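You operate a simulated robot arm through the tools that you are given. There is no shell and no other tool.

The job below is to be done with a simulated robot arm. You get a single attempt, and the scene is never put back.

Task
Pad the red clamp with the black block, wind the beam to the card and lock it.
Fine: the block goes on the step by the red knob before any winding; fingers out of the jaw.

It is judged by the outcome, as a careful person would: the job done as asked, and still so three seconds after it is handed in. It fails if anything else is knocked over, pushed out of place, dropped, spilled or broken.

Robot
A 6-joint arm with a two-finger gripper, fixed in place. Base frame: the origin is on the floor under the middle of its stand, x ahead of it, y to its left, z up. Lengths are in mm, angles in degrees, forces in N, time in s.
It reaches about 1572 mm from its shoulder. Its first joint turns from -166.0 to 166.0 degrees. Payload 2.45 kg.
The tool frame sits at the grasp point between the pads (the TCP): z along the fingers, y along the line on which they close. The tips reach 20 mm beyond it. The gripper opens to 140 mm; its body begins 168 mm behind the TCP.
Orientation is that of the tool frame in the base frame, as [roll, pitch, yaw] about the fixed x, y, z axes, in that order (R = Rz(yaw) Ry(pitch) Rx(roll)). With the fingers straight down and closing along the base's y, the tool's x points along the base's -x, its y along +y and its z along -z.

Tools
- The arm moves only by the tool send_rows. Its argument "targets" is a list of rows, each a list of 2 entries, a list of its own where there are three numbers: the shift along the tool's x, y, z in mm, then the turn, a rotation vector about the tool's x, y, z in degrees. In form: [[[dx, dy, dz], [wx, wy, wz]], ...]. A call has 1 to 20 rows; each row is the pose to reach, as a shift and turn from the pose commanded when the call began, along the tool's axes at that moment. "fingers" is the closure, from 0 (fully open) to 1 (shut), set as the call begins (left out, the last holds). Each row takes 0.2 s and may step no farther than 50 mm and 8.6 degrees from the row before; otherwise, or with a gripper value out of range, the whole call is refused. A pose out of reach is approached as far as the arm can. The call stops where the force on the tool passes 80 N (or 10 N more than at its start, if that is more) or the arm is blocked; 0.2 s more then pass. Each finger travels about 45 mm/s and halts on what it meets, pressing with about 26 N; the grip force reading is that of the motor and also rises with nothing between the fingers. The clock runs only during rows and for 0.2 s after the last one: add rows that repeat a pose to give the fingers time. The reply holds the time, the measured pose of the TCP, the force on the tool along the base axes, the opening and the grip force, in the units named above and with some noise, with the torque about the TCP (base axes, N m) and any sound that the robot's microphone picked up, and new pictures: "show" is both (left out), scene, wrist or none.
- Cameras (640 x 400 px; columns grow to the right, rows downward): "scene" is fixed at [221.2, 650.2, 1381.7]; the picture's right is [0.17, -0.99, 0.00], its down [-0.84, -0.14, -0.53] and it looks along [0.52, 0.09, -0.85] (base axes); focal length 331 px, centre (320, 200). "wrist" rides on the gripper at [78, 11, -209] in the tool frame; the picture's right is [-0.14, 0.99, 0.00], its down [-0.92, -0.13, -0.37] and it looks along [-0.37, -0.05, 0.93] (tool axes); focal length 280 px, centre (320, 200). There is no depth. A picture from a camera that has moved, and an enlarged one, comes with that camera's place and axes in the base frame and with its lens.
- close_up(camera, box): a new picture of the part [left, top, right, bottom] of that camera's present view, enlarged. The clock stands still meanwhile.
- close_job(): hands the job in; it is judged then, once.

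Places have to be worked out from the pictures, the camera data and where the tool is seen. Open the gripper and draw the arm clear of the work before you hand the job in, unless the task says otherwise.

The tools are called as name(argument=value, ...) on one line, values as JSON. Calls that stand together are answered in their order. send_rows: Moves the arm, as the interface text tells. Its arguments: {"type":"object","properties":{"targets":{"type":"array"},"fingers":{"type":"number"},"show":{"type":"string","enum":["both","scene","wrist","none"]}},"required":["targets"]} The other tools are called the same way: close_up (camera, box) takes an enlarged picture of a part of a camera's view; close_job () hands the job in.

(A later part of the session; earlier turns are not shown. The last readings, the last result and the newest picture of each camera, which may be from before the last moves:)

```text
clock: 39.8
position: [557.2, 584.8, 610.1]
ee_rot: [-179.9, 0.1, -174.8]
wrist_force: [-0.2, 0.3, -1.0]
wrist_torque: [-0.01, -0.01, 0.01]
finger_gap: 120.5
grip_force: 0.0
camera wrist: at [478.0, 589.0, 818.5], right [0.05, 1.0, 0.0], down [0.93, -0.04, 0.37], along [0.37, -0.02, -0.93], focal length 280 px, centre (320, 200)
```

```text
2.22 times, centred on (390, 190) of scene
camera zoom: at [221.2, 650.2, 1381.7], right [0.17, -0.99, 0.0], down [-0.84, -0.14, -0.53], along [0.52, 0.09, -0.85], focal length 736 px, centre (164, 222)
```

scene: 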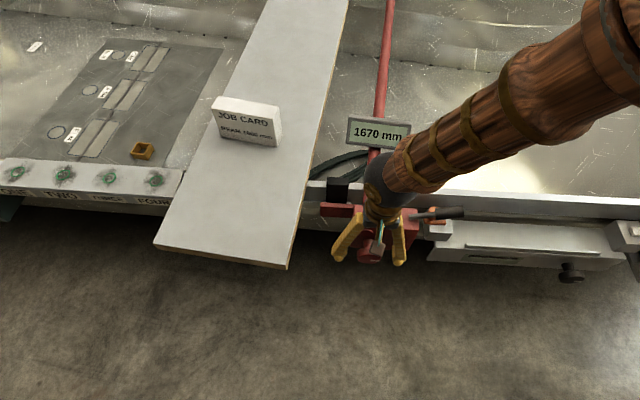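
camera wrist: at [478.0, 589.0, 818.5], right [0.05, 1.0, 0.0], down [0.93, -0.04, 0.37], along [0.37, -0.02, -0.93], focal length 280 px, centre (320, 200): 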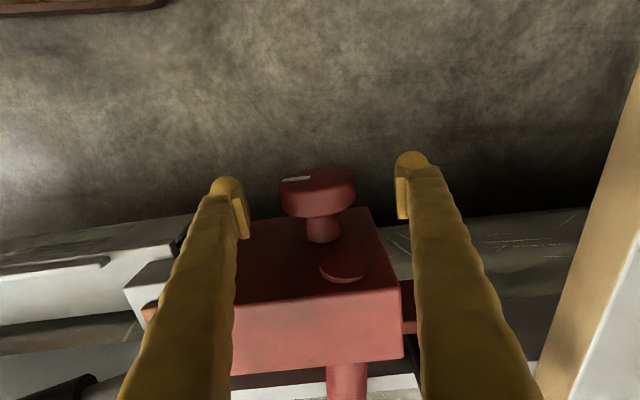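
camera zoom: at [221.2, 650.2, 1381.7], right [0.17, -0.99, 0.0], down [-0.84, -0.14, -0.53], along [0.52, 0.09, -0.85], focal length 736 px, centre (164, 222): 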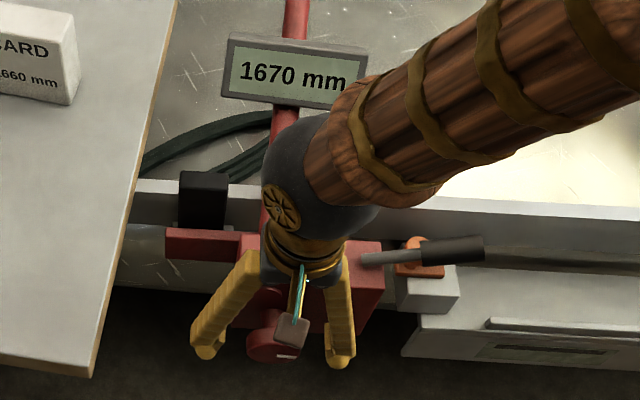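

The knob is centred between the pads and the display is visible. I'll close on the knob.

send_rows(targets=[[[0, 0, 0], [0, 0, 0]], [[0, 0, 0], [0, 0, 0]], [[0, 0, 0], [0, 0, 0]], [[0, 0, 0], [0, 0, 0]], [[0, 0, 0], [0, 0, 0]], [[0, 0, 0], [0, 0, 0]]], fingers=1.0)

close_up(camera="wrist", box=[220, 110, 420, 260])

```text
clock: 41.2
position: [556.7, 584.6, 609.4]
ee_rot: [-179.9, 0.0, -174.8]
wrist_force: [9.2, -31.9, 8.2]
wrist_torque: [0.03, 0.06, -0.01]
finger_gap: 57.3
grip_force: 44.9
camera wrist: at [478.2, 588.1, 818.6], right [0.05, 1.0, 0.0], down [0.93, -0.04, 0.37], along [0.37, -0.02, -0.93], focal length 280 px, centre (320, 200)
```

scene: 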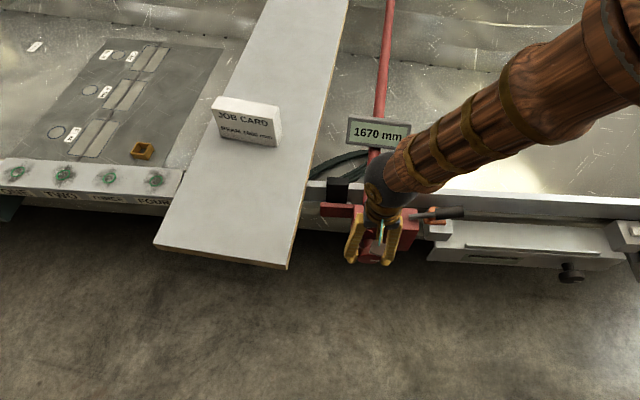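
wrist: 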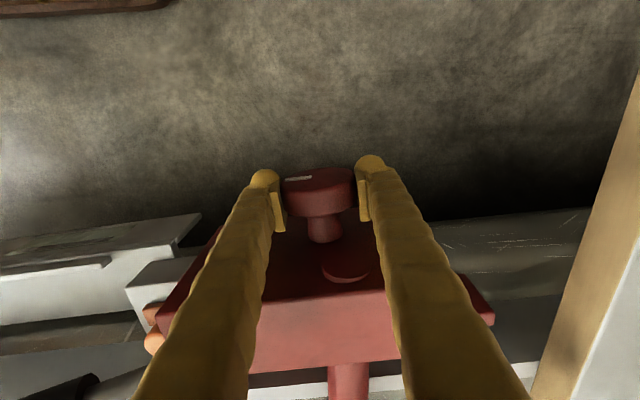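

```text
2.67 times, centred on (320, 185) of wrist
camera zoom: at [478.2, 588.1, 818.6], right [0.05, 1.0, 0.0], down [0.93, -0.04, 0.37], along [0.37, -0.02, -0.93], focal length 748 px, centre (320, 240)
```

zoom: 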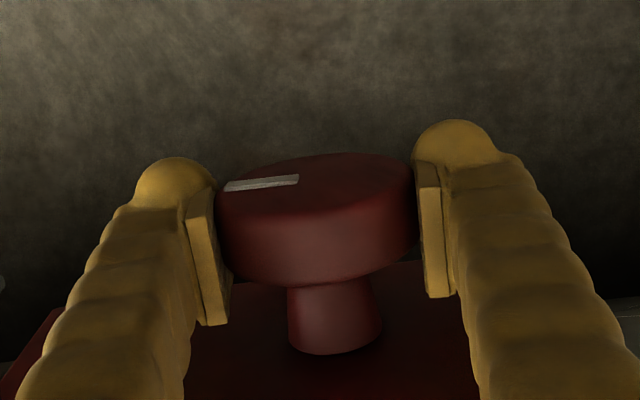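

Gripped at 57 mm, but there's a −32 N side force, so the tool sits slightly left of the knob. I'll ease it 1 mm right to balance.

send_rows(targets=[[[0, -1, 0], [0, 0, 0]], [[0, -1, 0], [0, 0, 0]]], show="none")

```text
clock: 41.8
position: [558.7, 583.5, 609.4]
ee_rot: [-179.9, 0.0, -174.9]
wrist_force: [18.1, -43.8, 26.3]
wrist_torque: [-0.09, -0.02, -0.01]
finger_gap: 57.4
grip_force: 44.7
```

The force grew rather than fell, so I'll go the other way by 2 mm and compare.

send_rows(targets=[[[0, 1, 0], [0, 0, 0]], [[0, 2, 0], [0, 0, 0]], [[0, 2, 0], [0, 0, 0]]], show="none")

```text
clock: 42.3
position: [557.3, 583.5, 609.1]
ee_rot: [-179.9, 0.0, -174.9]
wrist_force: [-1.2, -11.1, 12.4]
wrist_torque: [-0.01, -0.09, -0.12]
finger_gap: 57.6
grip_force: 44.9
stopped in row 2: the force on the tool passed its limit at 82 N (the readings are from after the stop); the commanded pose is now the measured one
```

Now the grip is balanced (about 11 N). I'll try a small turn of the knob, +10° about the tool's x axis, and watch the force, mark and display.

send_rows(targets=[[[0, 0, 0], [5, 0, 0]], [[0, 0, 0], [10, 0, 0]], [[0, 0, 0], [10, 0, 0]]])

close_up(camera="wrist", box=[220, 110, 420, 260])

close_up(camera="scene", box=[330, 100, 430, 160])

```text
clock: 43.1
position: [556.9, 582.9, 608.8]
ee_rot: [-169.8, 0.0, -174.9]
wrist_force: [0.9, -19.9, -1.7]
wrist_torque: [-0.24, -0.22, -0.06]
finger_gap: 57.5
grip_force: 44.4
camera wrist: at [474.8, 624.1, 812.6], right [0.05, 0.98, -0.18], down [0.92, 0.02, 0.39], along [0.38, -0.18, -0.91], focal length 280 px, centre (320, 200)
```

scene: 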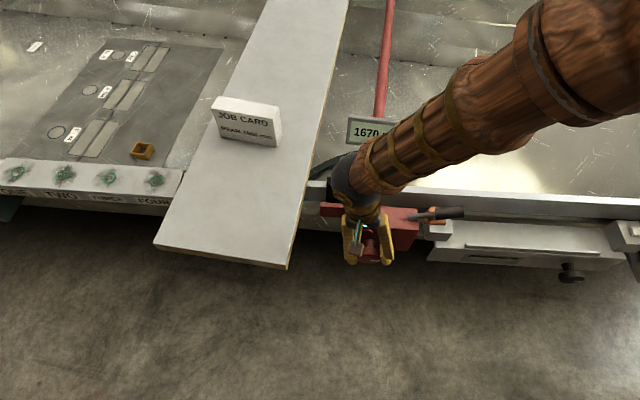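
wrist: 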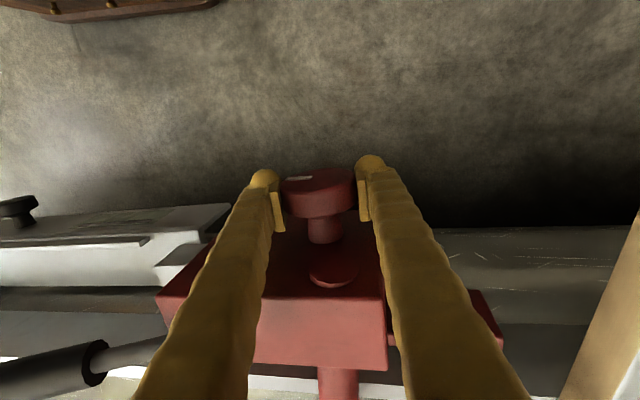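

```text
2.67 times, centred on (320, 185) of wrist
camera zoom: at [474.8, 624.1, 812.6], right [0.05, 0.98, -0.18], down [0.92, 0.02, 0.39], along [0.38, -0.18, -0.91], focal length 748 px, centre (320, 240)
```

zoom: 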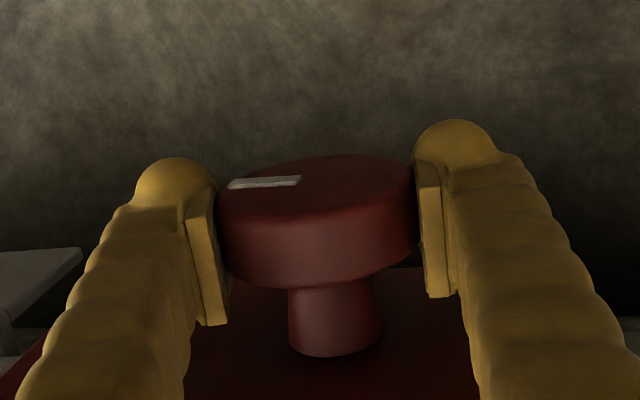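

```text
6.40 times, centred on (380, 130) of scene
camera zoom: at [221.2, 650.2, 1381.7], right [0.17, -0.99, 0.0], down [-0.84, -0.14, -0.53], along [0.52, 0.09, -0.85], focal length 2120 px, centre (-64, 648)
```

zoom: 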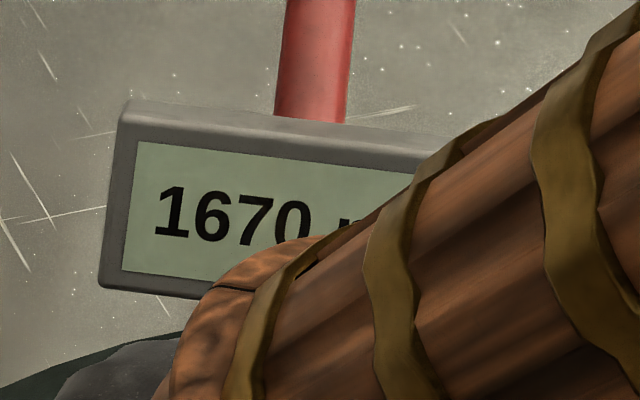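

The knob turned with the fingers (mark unchanged relative to the tool), display still 1670. Now I'll turn the other way (clockwise from the front), 30° net, and watch the display.

send_rows(targets=[[[0, 0, 0], [-5, 0, 0]], [[0, 0, 0], [-10, 0, 0]], [[0, 0, 0], [-15, 0, 0]], [[0, 0, 0], [-20, 0, 0]], [[0, 0, 0], [-25, 0, 0]], [[0, 0, 0], [-30, 0, 0]], [[0, 0, 0], [-30, 0, 0]]])

close_up(camera="wrist", box=[220, 110, 420, 260])

close_up(camera="scene", box=[300, 100, 440, 220])

```text
clock: 44.7
position: [556.5, 584.1, 609.7]
ee_rot: [160.1, -0.1, -174.8]
wrist_force: [-8.5, -3.6, 13.8]
wrist_torque: [0.02, -0.49, 0.53]
finger_gap: 57.6
grip_force: 45.4
camera wrist: at [484.0, 516.5, 809.3], right [0.05, 0.94, 0.34], down [0.94, -0.16, 0.3], along [0.34, 0.3, -0.89], focal length 280 px, centre (320, 200)
```

scene: 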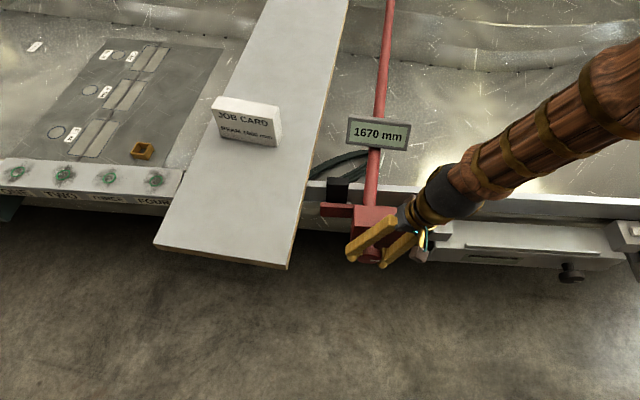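
wrist: 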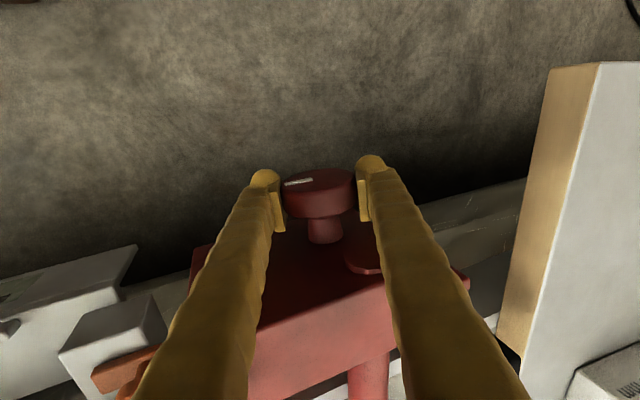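

```text
2.67 times, centred on (320, 185) of wrist
camera zoom: at [484.0, 516.5, 809.3], right [0.05, 0.94, 0.34], down [0.94, -0.16, 0.3], along [0.34, 0.3, -0.89], focal length 748 px, centre (320, 240)
```

zoom: 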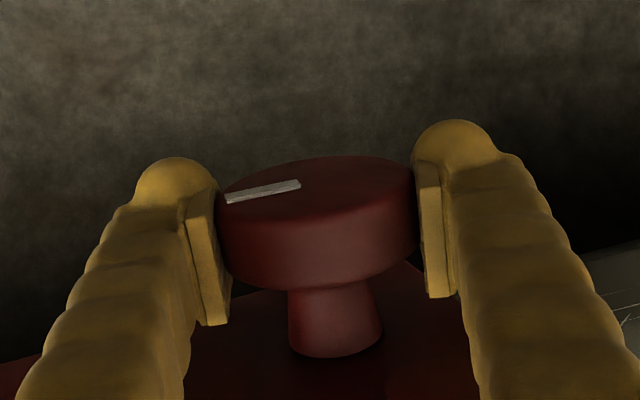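

```text
3.33 times, centred on (370, 160) of scene
camera zoom: at [221.2, 650.2, 1381.7], right [0.17, -0.99, 0.0], down [-0.84, -0.14, -0.53], along [0.52, 0.09, -0.85], focal length 1104 px, centre (153, 333)
```

zoom: 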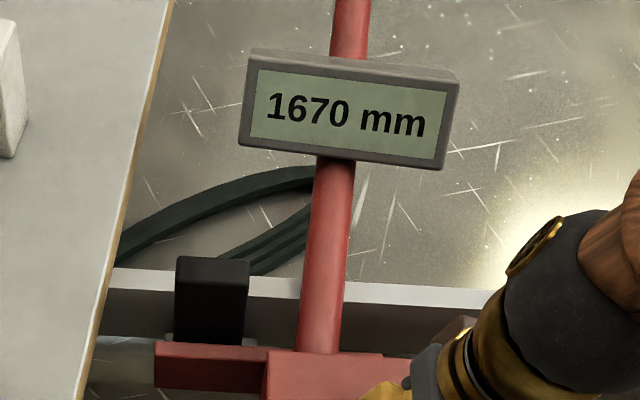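

The mark seems to have shifted relative to the fingers, so the knob may be slipping in the grip. I'll look closely at the knob in the scene view.

close_up(camera="scene", box=[335, 210, 435, 280])

close_up(camera="wrist", box=[270, 150, 370, 230])

```text
5.71 times, centred on (385, 245) of scene
camera zoom: at [221.2, 650.2, 1381.7], right [0.17, -0.99, 0.0], down [-0.84, -0.14, -0.53], along [0.52, 0.09, -0.85], focal length 1893 px, centre (-51, -57)
```

zoom: 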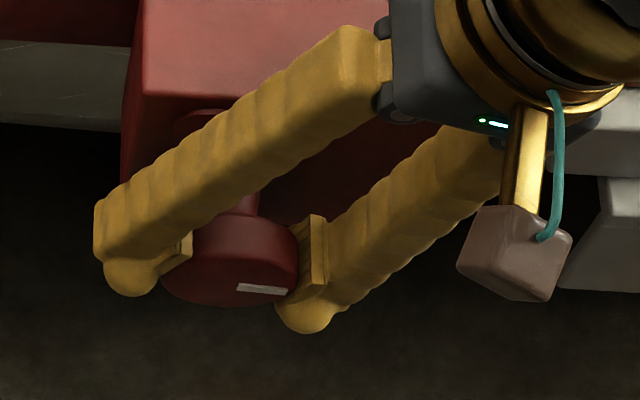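

```text
5.00 times, centred on (320, 190) of wrist
camera zoom: at [484.0, 516.5, 809.3], right [0.05, 0.94, 0.34], down [0.94, -0.16, 0.3], along [0.34, 0.3, -0.89], focal length 1402 px, centre (320, 250)
```

zoom: 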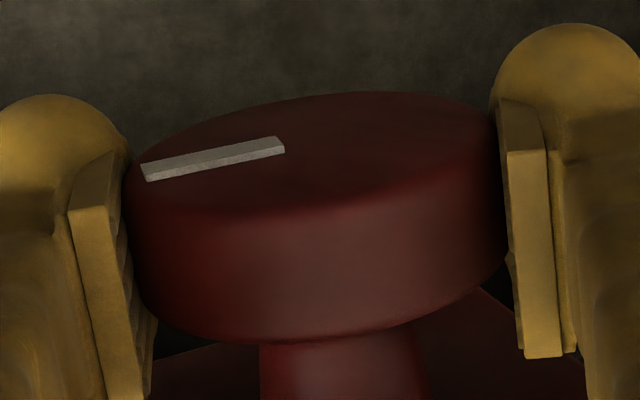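

The knob barely moved while the fingers turned 30°, so the pads slipped. I'll try a much slower turn (5°/s) back by 20° to see whether the knob follows.

send_rows(targets=[[[0, 0, 0], [1, 0, 0]], [[0, 0, 0], [2, 0, 0]], [[0, 0, 0], [3, 0, 0]], [[0, 0, 0], [4, 0, 0]], [[0, 0, 0], [5, 0, 0]], [[0, 0, 0], [6, 0, 0]], [[0, 0, 0], [7, 0, 0]], [[0, 0, 0], [8, 0, 0]], [[0, 0, 0], [9, 0, 0]], [[0, 0, 0], [10, 0, 0]], [[0, 0, 0], [11, 0, 0]], [[0, 0, 0], [12, 0, 0]], [[0, 0, 0], [13, 0, 0]], [[0, 0, 0], [14, 0, 0]], [[0, 0, 0], [15, 0, 0]], [[0, 0, 0], [16, 0, 0]], [[0, 0, 0], [17, 0, 0]], [[0, 0, 0], [18, 0, 0]], [[0, 0, 0], [19, 0, 0]], [[0, 0, 0], [20, 0, 0]]], show="none")

close_up(camera="wrist", box=[270, 150, 370, 230])

close_up(camera="scene", box=[335, 210, 435, 280])

close_up(camera="scene", box=[330, 100, 430, 160])

```text
clock: 48.9
position: [556.5, 583.8, 607.4]
ee_rot: [-179.8, 0.0, -174.8]
wrist_force: [10.6, -44.9, -10.3]
wrist_torque: [0.39, -0.11, 0.21]
finger_gap: 57.6
grip_force: 45.0
```

```text
5.00 times, centred on (320, 190) of wrist
camera zoom: at [478.3, 588.5, 817.4], right [0.05, 1.0, 0.0], down [0.93, -0.04, 0.37], along [0.37, -0.02, -0.93], focal length 1402 px, centre (320, 250)
```

zoom: 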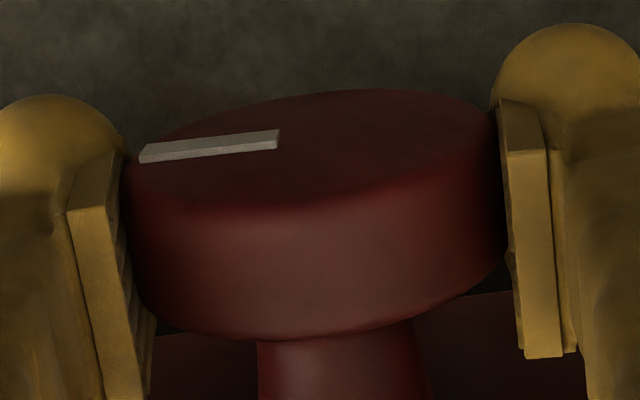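

```text
5.71 times, centred on (385, 245) of scene
camera zoom: at [221.2, 650.2, 1381.7], right [0.17, -0.99, 0.0], down [-0.84, -0.14, -0.53], along [0.52, 0.09, -0.85], focal length 1893 px, centre (-51, -57)
```

zoom: 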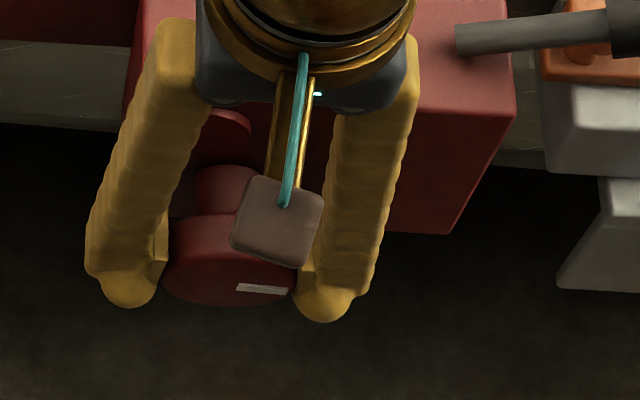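

```text
6.40 times, centred on (380, 130) of scene
camera zoom: at [221.2, 650.2, 1381.7], right [0.17, -0.99, 0.0], down [-0.84, -0.14, -0.53], along [0.52, 0.09, -0.85], focal length 2120 px, centre (-64, 648)
```

zoom: 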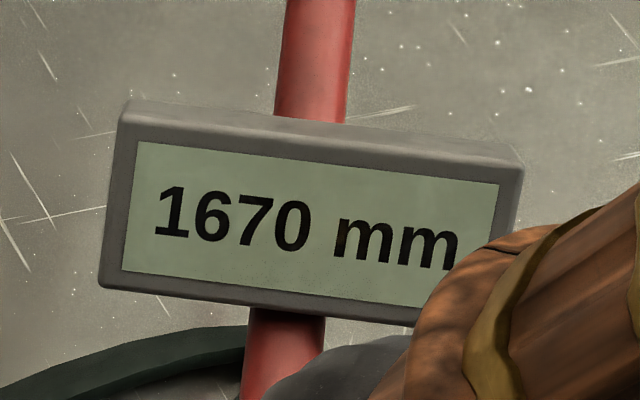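

The knob stays fixed in space while the pads slip in both directions, so it is either locked or too stiff for this grip. I'll release, rise, and look closely at the lever and neighbouring parts before trying again.

send_rows(targets=[[[0, 0, 0], [0, 0, 0]], [[0, 0, 0], [0, 0, 0]], [[0, 0, 0], [0, 0, 0]], [[0, 0, 0], [0, 0, 0]]], fingers=0.14, show="none")

send_rows(targets=[[[0, 0, -20], [0, 0, 0]], [[0, 0, -60], [0, 0, 0]], [[0, 0, -105], [0, 0, 0]], [[0, 0, -150], [0, 0, 0]], [[20, -40, -170], [0, 0, 0]], [[40, -80, -190], [0, 0, 0]], [[60, -120, -210], [0, 0, 0]], [[60, -120, -210], [0, 0, 0]]])

close_up(camera="wrist", box=[230, 120, 430, 260])

close_up(camera="wrist", box=[0, 120, 230, 300])

```text
clock: 49.9
position: [558.1, 584.7, 609.4]
ee_rot: [-179.9, 0.0, -174.9]
wrist_force: [0.5, -0.6, -0.1]
wrist_torque: [0.0, 0.0, 0.0]
finger_gap: 120.5
grip_force: 0.1
```

```text
clock: 51.7
position: [509.5, 457.5, 821.9]
ee_rot: [-179.9, 0.1, -174.9]
wrist_force: [0.2, 0.4, -0.2]
wrist_torque: [0.01, -0.02, -0.01]
finger_gap: 120.6
grip_force: 0.1
camera wrist: at [429.8, 462.5, 1030.3], right [0.05, 1.0, 0.0], down [0.93, -0.04, 0.37], along [0.37, -0.02, -0.93], focal length 280 px, centre (320, 200)
```

scene: 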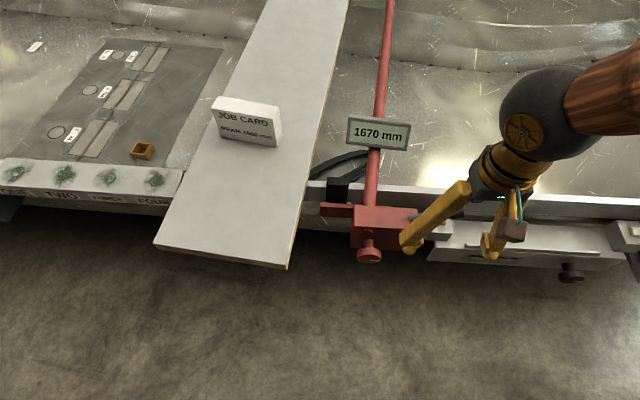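
wrist: 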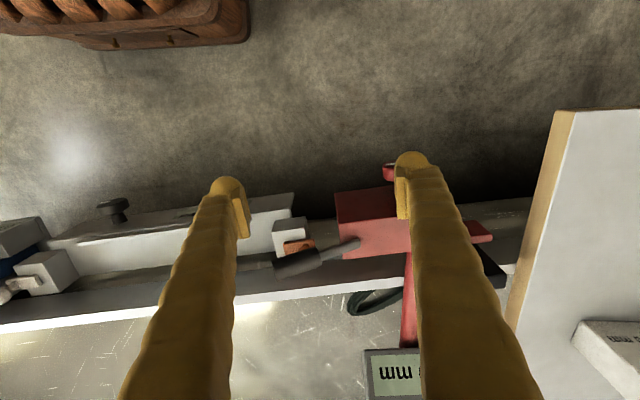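

```text
2.86 times, centred on (330, 190) of wrist
camera zoom: at [429.8, 462.5, 1030.3], right [0.05, 1.0, 0.0], down [0.93, -0.04, 0.37], along [0.37, -0.02, -0.93], focal length 801 px, centre (291, 229)
```

zoom: 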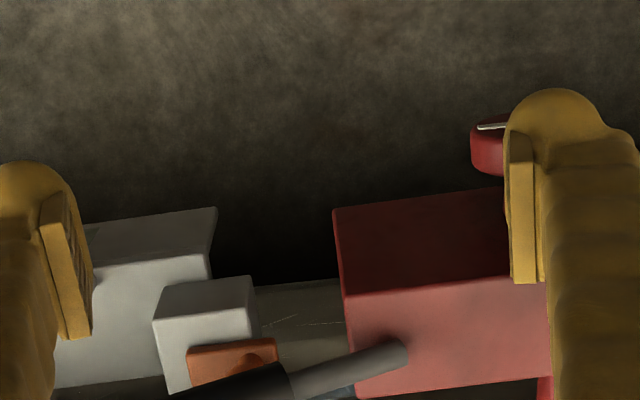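

```text
2.22 times, centred on (115, 210) of wrist
camera zoom: at [429.8, 462.5, 1030.3], right [0.05, 1.0, 0.0], down [0.93, -0.04, 0.37], along [0.37, -0.02, -0.93], focal length 623 px, centre (776, 178)
```

zoom: 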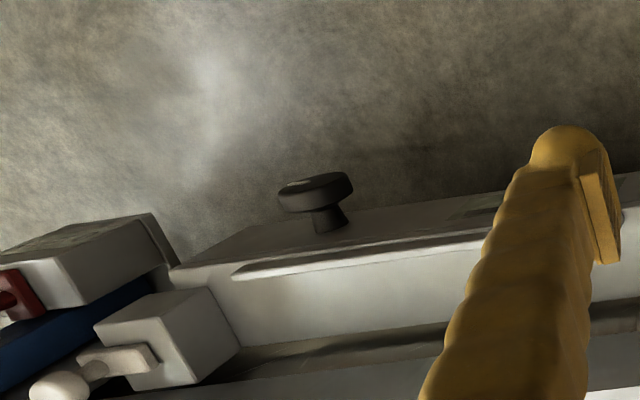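

I need a cleaner look at the lever's pivot. I'll move so the lever lies between the fingers, then enlarge it.

send_rows(targets=[[[-45, 0, 0], [0, 0, 0]], [[-90, 10, 0], [0, 0, 0]], [[-90, 10, 0], [0, 0, 0]]], show="wrist")

close_up(camera="wrist", box=[230, 60, 410, 200])

close_up(camera="scene", box=[390, 190, 490, 250])

```text
clock: 52.5
position: [598.6, 478.9, 818.2]
ee_rot: [-179.8, 0.0, -175.0]
wrist_force: [0.3, 0.3, -0.1]
wrist_torque: [-0.01, 0.0, 0.01]
finger_gap: 120.7
grip_force: 0.1
camera wrist: at [519.1, 483.9, 1027.1], right [0.05, 1.0, 0.0], down [0.93, -0.04, 0.37], along [0.37, -0.02, -0.93], focal length 280 px, centre (320, 200)
```

wrist: 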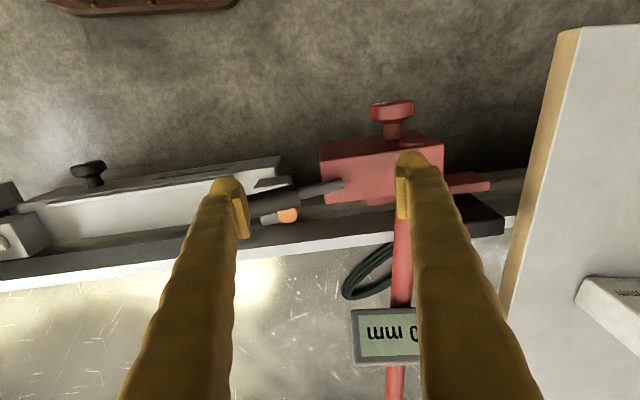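

```text
2.86 times, centred on (320, 130) of wrist
camera zoom: at [519.1, 483.9, 1027.1], right [0.05, 1.0, 0.0], down [0.93, -0.04, 0.37], along [0.37, -0.02, -0.93], focal length 801 px, centre (320, 400)
```

zoom: 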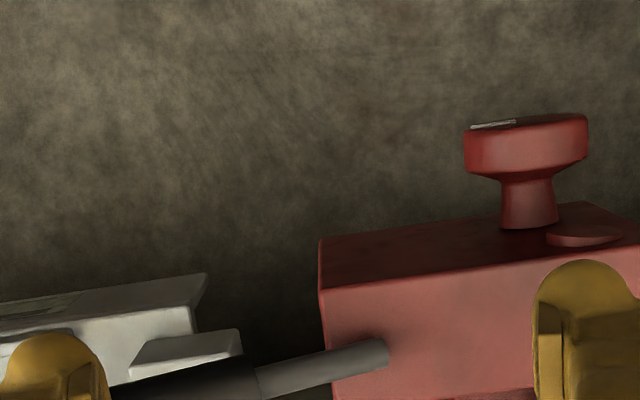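

```text
6.40 times, centred on (440, 220) of scene
camera zoom: at [221.2, 650.2, 1381.7], right [0.17, -0.99, 0.0], down [-0.84, -0.14, -0.53], along [0.52, 0.09, -0.85], focal length 2120 px, centre (-448, 72)
```

zoom: 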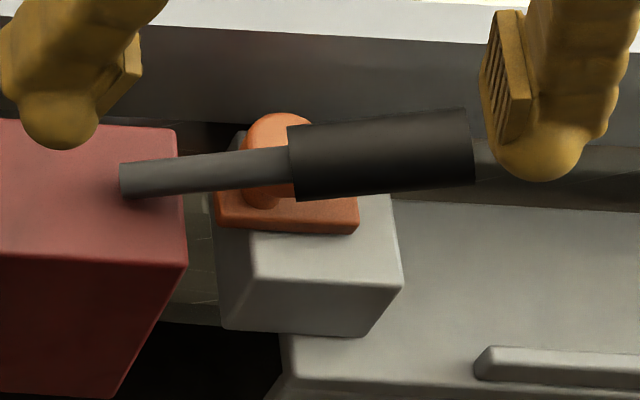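

The lever's inner end sits just above the body top, near y 506, with its axis along the bench edge. To feel which way it moves I'll grasp its black grip with fingers closing across it, so first I raise and yaw the tool 90° above the lever.

send_rows(targets=[[[0, 0, -20], [0, 0, 8.2]], [[-5, -8, -40], [0, 0, 16.4]], [[-10, -16, -40], [0, 0, 24.6]], [[-15, -24, -40], [0, 0, 32.8]], [[-20, -32, -40], [0, 0, 41]], [[-25, -40, -40], [0, 0, 49.2]], [[-30, -45, -40], [0, 0, 57.4]], [[-35, -50, -40], [0, 0, 65.6]], [[-35, -50, -40], [0, 0, 73.8]], [[-35, -50, -40], [0, 0, 82]], [[-35, -50, -40], [0, 0, 90]], [[-35, -50, -40], [0, 0, 90]]])

close_up(camera="wrist", box=[200, 60, 440, 280])

```text
clock: 55.1
position: [635.1, 430.6, 859.1]
ee_rot: [-180.0, 0.1, 95.1]
wrist_force: [0.0, 1.1, -0.2]
wrist_torque: [-0.01, -0.02, 0.01]
finger_gap: 120.2
grip_force: 0.0
camera wrist: at [639.5, 510.5, 1068.0], right [1.0, -0.05, 0.0], down [-0.05, -0.93, 0.37], along [-0.02, -0.37, -0.93], focal length 280 px, centre (320, 200)
```

scene: 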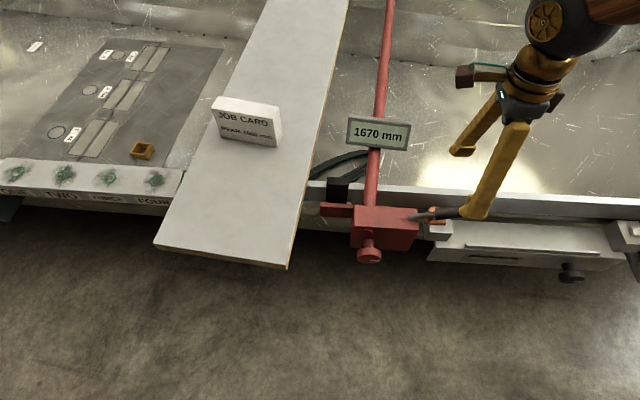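
wrist: 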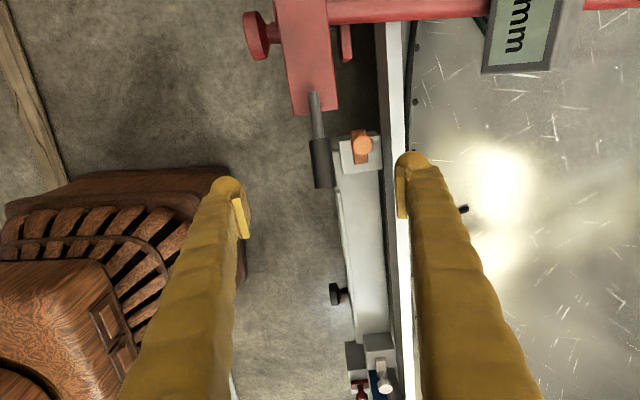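

```text
1.82 times, centred on (320, 170) of wrist
camera zoom: at [639.5, 510.5, 1068.0], right [1.0, -0.05, 0.0], down [-0.05, -0.93, 0.37], along [-0.02, -0.37, -0.93], focal length 510 px, centre (320, 254)
```

zoom: 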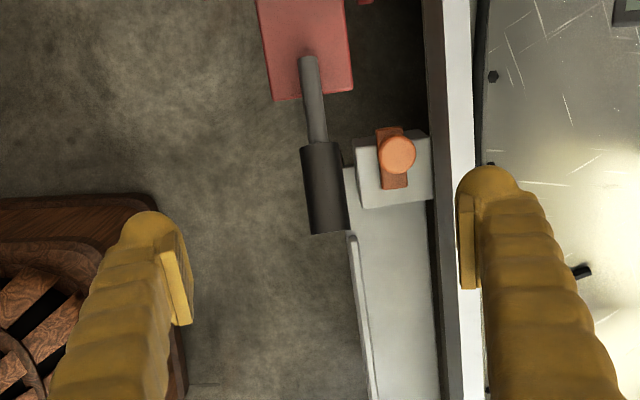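

Clear view: the lever runs from (631, 503, 690) up to its grip end (640, 393, 737), with free air below and in front of it. I'll come down over the grip, centre near (639, 422, 725).

send_rows(targets=[[[-4, 3.3, 40], [0, 0, 0]], [[-9, 3.3, 80], [0, 0, 0]], [[-9, 3.3, 115], [0, 0, 0]], [[-9, 3.3, 115], [0, 0, 0]]], fingers=0.43)

close_up(camera="wrist", box=[220, 60, 420, 260])

close_up(camera="scene", box=[390, 170, 510, 250])

```text
clock: 56.1
position: [640.3, 419.4, 743.1]
ee_rot: [180.0, 0.1, 95.1]
wrist_force: [0.4, 0.5, 0.3]
wrist_torque: [0.0, 0.0, 0.02]
finger_gap: 79.6
grip_force: 0.1
camera wrist: at [642.7, 499.5, 952.7], right [1.0, -0.05, 0.0], down [-0.05, -0.93, 0.37], along [-0.02, -0.37, -0.93], focal length 280 px, centre (320, 200)
```

scene: 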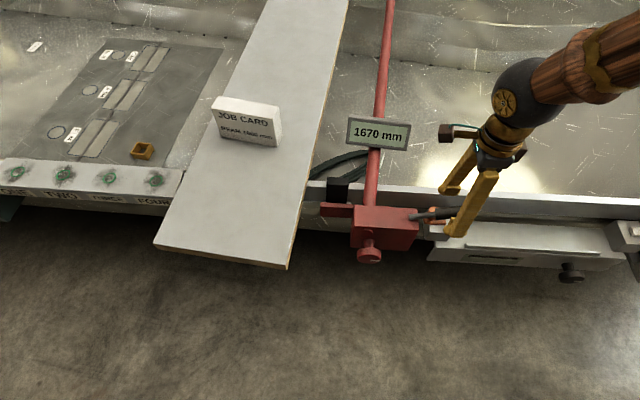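
wrist: 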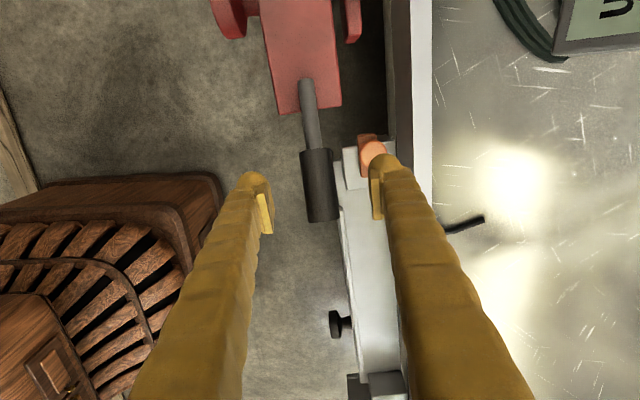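

```text
2.00 times, centred on (320, 160) of wrist
camera zoom: at [642.7, 499.5, 952.7], right [1.0, -0.05, 0.0], down [-0.05, -0.93, 0.37], along [-0.02, -0.37, -0.93], focal length 561 px, centre (320, 280)
```

zoom: 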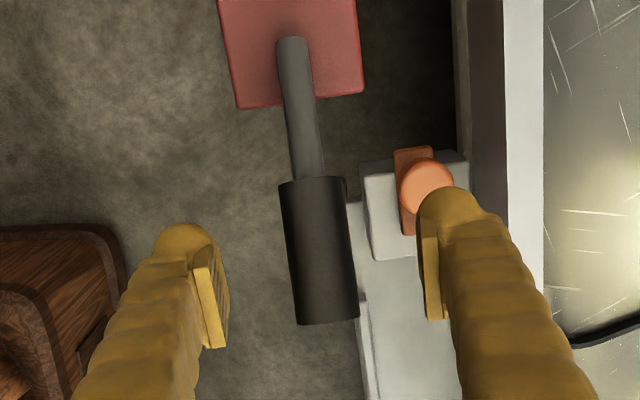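

```text
5.00 times, centred on (450, 210) of scene
camera zoom: at [221.2, 650.2, 1381.7], right [0.17, -0.99, 0.0], down [-0.84, -0.14, -0.53], along [0.52, 0.09, -0.85], focal length 1656 px, centre (-330, 150)
```

zoom: 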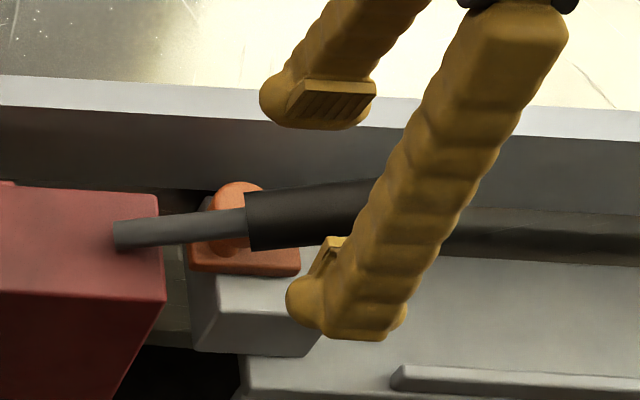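

The grip is centred between the fingers. I'll lower 16 mm and close gently on it.

send_rows(targets=[[[0, 0, 8], [0, 0, 0]], [[0, 0, 16], [0, 0, 0]], [[0, 0, 16], [0, 0, 0]]], show="none")

send_rows(targets=[[[0, 0, 0], [0, 0, 0]], [[0, 0, 0], [0, 0, 0]], [[0, 0, 0], [0, 0, 0]], [[0, 0, 0], [0, 0, 0]], [[0, 0, 0], [0, 0, 0]], [[0, 0, 0], [0, 0, 0]]], fingers=1.0)

close_up(camera="wrist", box=[220, 60, 420, 260])

```text
clock: 56.9
position: [639.4, 421.5, 728.3]
ee_rot: [180.0, 0.2, 95.0]
wrist_force: [0.6, -0.4, -0.3]
wrist_torque: [-0.04, 0.01, -0.06]
finger_gap: 79.7
grip_force: 0.1
```

```text
clock: 58.3
position: [639.3, 420.6, 727.1]
ee_rot: [-179.9, 0.3, 95.1]
wrist_force: [-24.6, 1.1, 3.6]
wrist_torque: [0.1, 0.28, 0.29]
finger_gap: 26.5
grip_force: 45.0
camera wrist: at [642.8, 500.7, 936.3], right [1.0, -0.05, 0.0], down [-0.04, -0.93, 0.37], along [-0.02, -0.37, -0.93], focal length 280 px, centre (320, 200)
```

scene: 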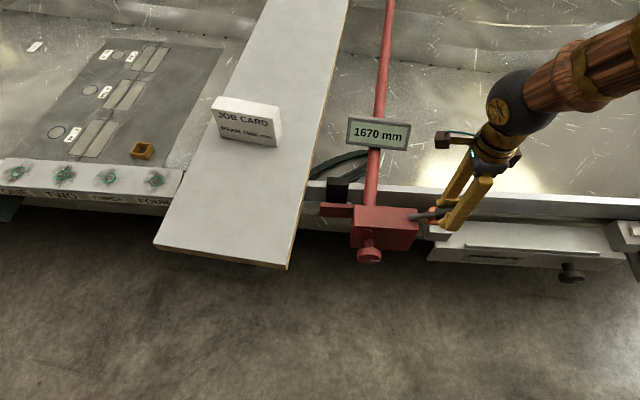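
wrist: 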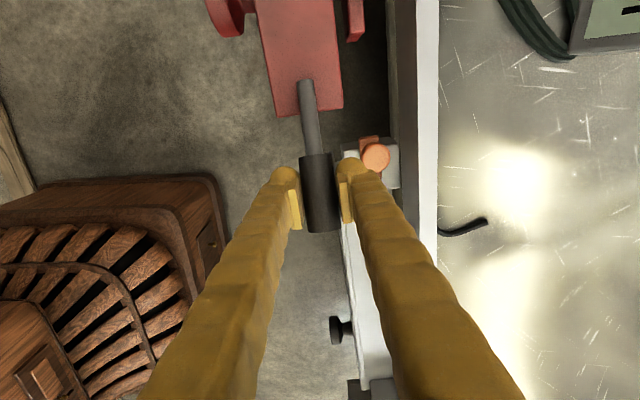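

```text
2.00 times, centred on (320, 160) of wrist
camera zoom: at [642.8, 500.7, 936.3], right [1.0, -0.05, 0.0], down [-0.04, -0.93, 0.37], along [-0.02, -0.37, -0.93], focal length 561 px, centre (320, 280)
```

zoom: 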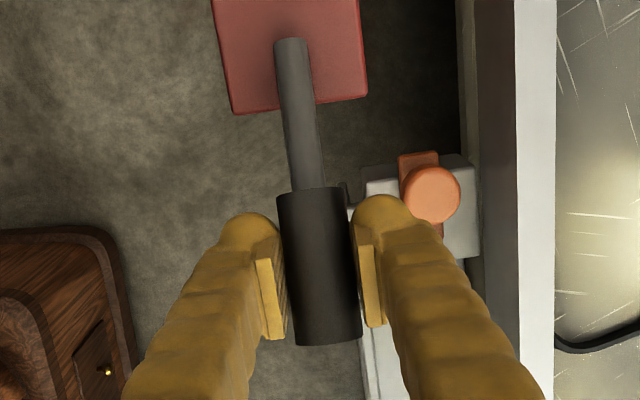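

Gripped the lever (26.5 mm). Sideways it feels stiff (−25 N at a tiny offset). Now I'll test vertically: raise 3 mm and read the force.

send_rows(targets=[[[0, 0, -1], [0, 0, 0]], [[0, 0, -2], [0, 0, 0]], [[0, 0, -3], [0, 0, 0]], [[0, 0, -3], [0, 0, 0]]], show="none")

```text
clock: 59.3
position: [639.6, 420.0, 730.9]
ee_rot: [-179.9, 0.3, 95.2]
wrist_force: [-54.2, 10.7, -19.4]
wrist_torque: [-1.05, 0.26, 0.45]
finger_gap: 26.7
grip_force: 44.7
```

send_rows(targets=[[[0, 0, 1.5], [0, 0, 0]], [[0, 0, 3], [0, 0, 0]], [[0, 0, 4.5], [0, 0, 0]], [[0, 0, 6], [0, 0, 0]], [[0, 0, 6], [0, 0, 0]]], show="wrist")

close_up(camera="wrist", box=[220, 60, 420, 260])

```text
clock: 60.5
position: [639.3, 420.7, 725.8]
ee_rot: [-180.0, 0.2, 95.2]
wrist_force: [-51.0, -21.0, 22.0]
wrist_torque: [-0.08, 0.64, 0.73]
finger_gap: 26.4
grip_force: 45.3
camera wrist: at [642.8, 501.0, 934.2], right [1.0, -0.05, 0.0], down [-0.04, -0.93, 0.37], along [-0.02, -0.37, -0.93], focal length 280 px, centre (320, 200)
```

wrist: 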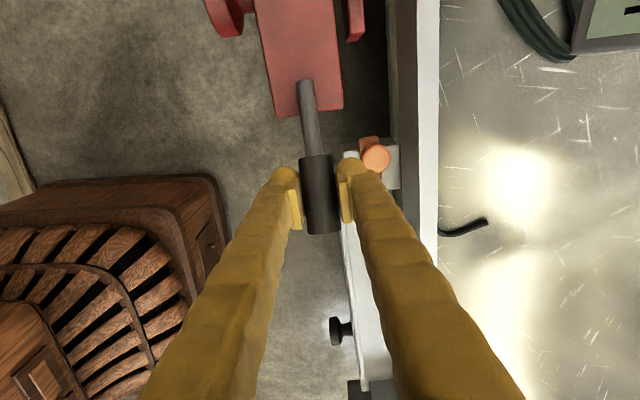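

```text
2.00 times, centred on (320, 160) of wrist
camera zoom: at [642.8, 501.0, 934.2], right [1.0, -0.05, 0.0], down [-0.04, -0.93, 0.37], along [-0.02, -0.37, -0.93], focal length 561 px, centre (320, 280)
```

zoom: 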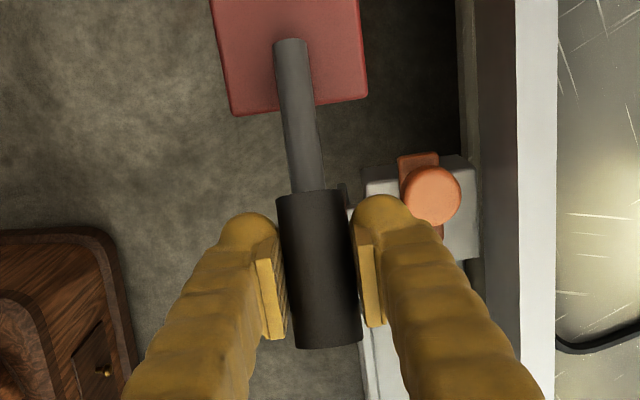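

Vertically the pads just slide at about ±20 N; the lever doesn't follow. Now I'll test sideways toward the front (−x), 3 mm in small steps.

send_rows(targets=[[[0, -0.7, -2.5], [0, 0, 0]], [[0, -1.4, -2.5], [0, 0, 0]], [[0, -2.1, -2.5], [0, 0, 0]], [[0, -2.8, -2.5], [0, 0, 0]], [[0, -2.8, -2.5], [0, 0, 0]]], show="none")

```text
clock: 61.7
position: [638.4, 422.8, 727.6]
ee_rot: [180.0, 0.1, 95.1]
wrist_force: [-20.6, 23.1, -18.0]
wrist_torque: [-0.65, 0.06, 0.13]
finger_gap: 26.2
grip_force: 44.7
```

send_rows(targets=[[[0, -1, 0], [0, 0, 0]], [[0, -2, 0], [0, 0, 0]], [[0, -3, 0], [0, 0, 0]], [[0, -4, 0], [0, 0, 0]], [[0, -5, 0], [0, 0, 0]], [[0, -5, 0], [0, 0, 0]]], show="wrist")

close_up(camera="wrist", box=[220, 60, 420, 260])

```text
clock: 62.8
position: [638.9, 422.1, 730.4]
ee_rot: [179.5, 0.0, 95.1]
wrist_force: [10.4, 2.6, -12.2]
wrist_torque: [-0.92, -0.15, -0.13]
finger_gap: 26.1
grip_force: 45.1
stopped in row 5: the force on the tool passed its limit at 85 N (the readings are from after the stop); the commanded pose is now the measured one
camera wrist: at [640.5, 500.8, 939.0], right [1.0, -0.05, 0.01], down [-0.05, -0.93, 0.37], along [-0.01, -0.37, -0.93], focal length 280 px, centre (320, 200)
```

wrist: 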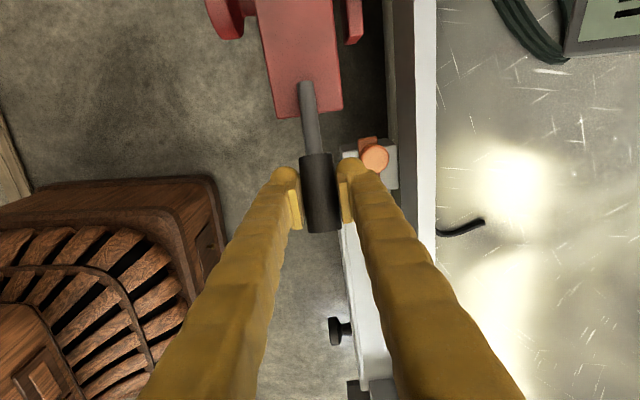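

```text
2.00 times, centred on (320, 160) of wrist
camera zoom: at [640.5, 500.8, 939.0], right [1.0, -0.05, 0.01], down [-0.05, -0.93, 0.37], along [-0.01, -0.37, -0.93], focal length 561 px, centre (320, 280)
```

zoom: 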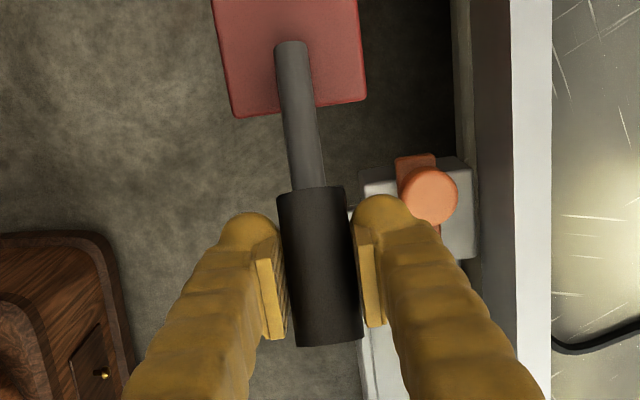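

The lever is rigid sideways in both directions, so it must swing in the vertical plane. I'll release it, rise, close the fingers, and gently push down on the grip's outer end with the fingertips.

send_rows(targets=[[[0, 0, 0], [0, 0, 0]], [[0, 0, 0], [0, 0, 0]], [[0, 0, 0], [0, 0, 0]]], fingers=0.5, show="none")

send_rows(targets=[[[0, 0, -20], [0, 0, 0]], [[0, 0, -60], [0.4, 0, 0]], [[0, 0, -60], [0.4, 0, 0]]], show="none")

send_rows(targets=[[[-10, 0, 0], [0, 0, 0]], [[-18, 0, 0], [0, 0, 0]], [[-18, 0, 0], [0, 0, 0]], [[-18, 0, 0], [0, 0, 0]], [[-18, 0, 0], [0, 0, 0]], [[-18, 0, 0], [0, 0, 0]]], fingers=1.0)

close_up(camera="wrist", box=[220, 60, 420, 260])

```text
clock: 63.6
position: [639.2, 421.3, 730.5]
ee_rot: [179.5, 0.0, 95.1]
wrist_force: [-0.7, 0.3, -0.3]
wrist_torque: [0.01, 0.02, 0.0]
finger_gap: 70.0
grip_force: 0.0
```

```text
clock: 64.4
position: [638.2, 421.8, 789.8]
ee_rot: [179.9, -0.1, 95.1]
wrist_force: [-0.4, -0.1, 0.3]
wrist_torque: [0.01, -0.01, 0.0]
finger_gap: 70.0
grip_force: 0.1
```

```text
clock: 65.8
position: [640.6, 403.8, 790.2]
ee_rot: [179.9, 0.0, 95.1]
wrist_force: [-0.1, -0.5, 0.0]
wrist_torque: [0.02, 0.01, 0.01]
finger_gap: 0.0
grip_force: 25.7
camera wrist: at [643.5, 482.6, 999.0], right [1.0, -0.05, 0.0], down [-0.05, -0.93, 0.37], along [-0.02, -0.37, -0.93], focal length 280 px, centre (320, 200)
```

scene: 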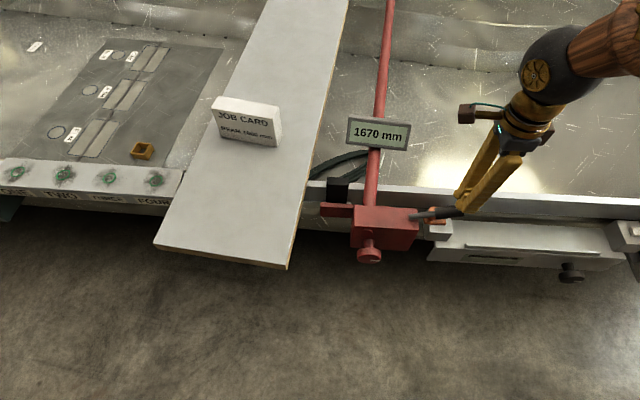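
wrist: 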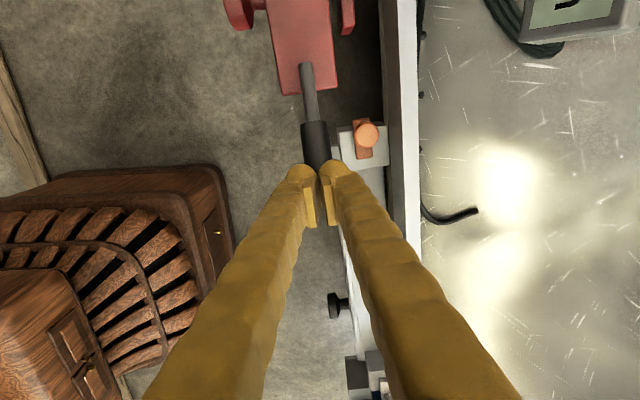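

```text
2.00 times, centred on (320, 160) of wrist
camera zoom: at [643.5, 482.6, 999.0], right [1.0, -0.05, 0.0], down [-0.05, -0.93, 0.37], along [-0.02, -0.37, -0.93], focal length 561 px, centre (320, 280)
```

zoom: 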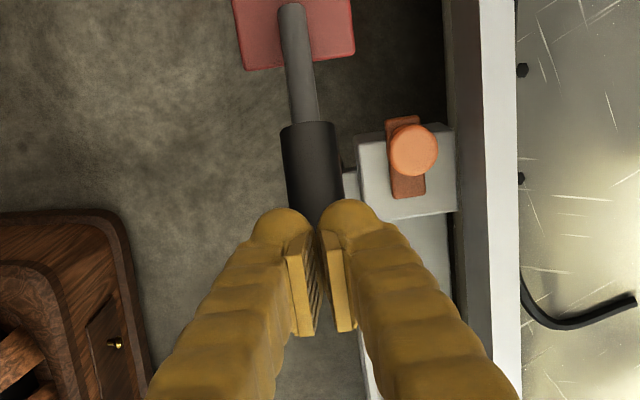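

Closed fingertips are above the grip's outer end. I'll lower until they touch, then press in small steps.

send_rows(targets=[[[0, 0, 10], [0, 0, 0]], [[0, 0, 16], [0, 0, 0]], [[0, 0, 18], [0, 0, 0]], [[0, 0, 20], [0, 0, 0]], [[0, 0, 22], [0, 0, 0]], [[0, 0, 24], [0, 0, 0]], [[0, 0, 26], [0, 0, 0]], [[0, 0, 26], [0, 0, 0]]], show="scene")

close_up(camera="scene", box=[390, 170, 510, 250])

```text
clock: 67.6
position: [638.3, 403.0, 763.8]
ee_rot: [179.8, -0.1, 95.1]
wrist_force: [1.9, -2.1, 11.5]
wrist_torque: [-0.19, -0.11, 0.04]
finger_gap: 0.0
grip_force: 26.1
```

scene: 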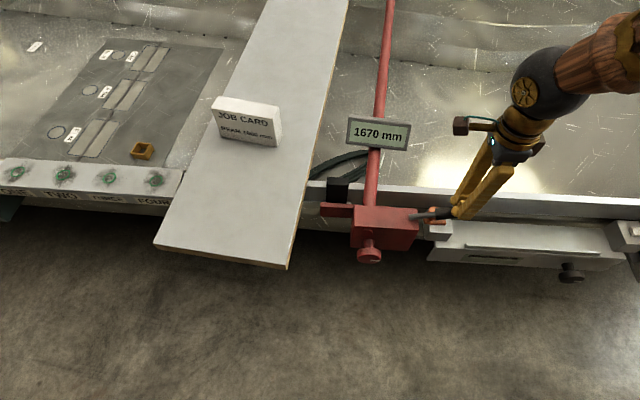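

```text
5.00 times, centred on (450, 210) of scene
camera zoom: at [221.2, 650.2, 1381.7], right [0.17, -0.99, 0.0], down [-0.84, -0.14, -0.53], along [0.52, 0.09, -0.85], focal length 1656 px, centre (-330, 150)
```

zoom: 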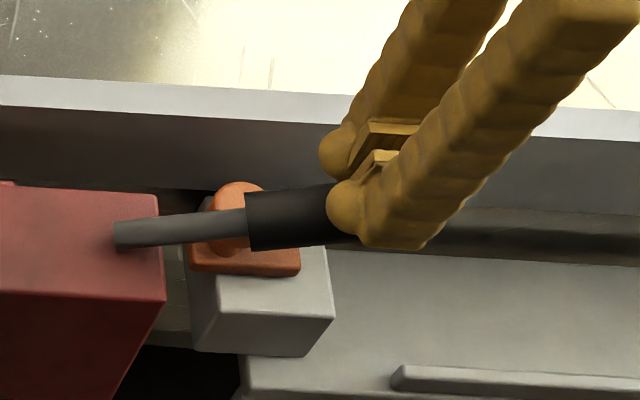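

Contact at about TCP z 765 (11.5 N). I'll press a further 4 mm in 1 mm steps.

send_rows(targets=[[[0, 0, 1], [0, 0, 0]], [[0, 0, 2], [0, 0, 0]], [[0, 0, 3], [0, 0, 0]], [[0, 0, 4], [0, 0, 0]], [[0, 0, 4], [0, 0, 0]]], show="none")

```text
clock: 68.8
position: [639.8, 404.5, 762.1]
ee_rot: [179.7, 0.0, 95.1]
wrist_force: [10.8, -7.1, 49.2]
wrist_torque: [-0.5, -0.47, 0.34]
finger_gap: 6.2
grip_force: 29.5
```

close_up(camera="scene", box=[390, 170, 510, 250])

close_up(camera="wrist", box=[220, 60, 420, 260])

```text
5.00 times, centred on (450, 210) of scene
camera zoom: at [221.2, 650.2, 1381.7], right [0.17, -0.99, 0.0], down [-0.84, -0.14, -0.53], along [0.52, 0.09, -0.85], focal length 1656 px, centre (-330, 150)
```

zoom: 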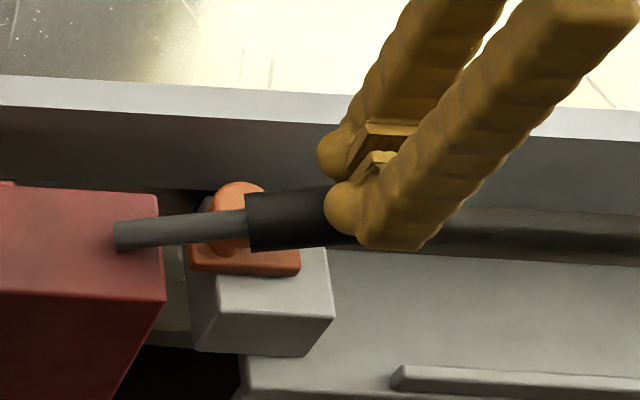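

```text
2.00 times, centred on (320, 160) of wrist
camera zoom: at [643.0, 482.1, 971.1], right [1.0, -0.05, 0.0], down [-0.05, -0.93, 0.37], along [-0.01, -0.37, -0.93], focal length 561 px, centre (320, 280)
```

zoom: 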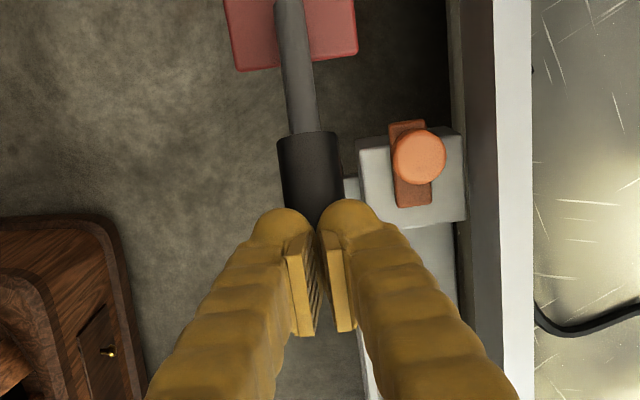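

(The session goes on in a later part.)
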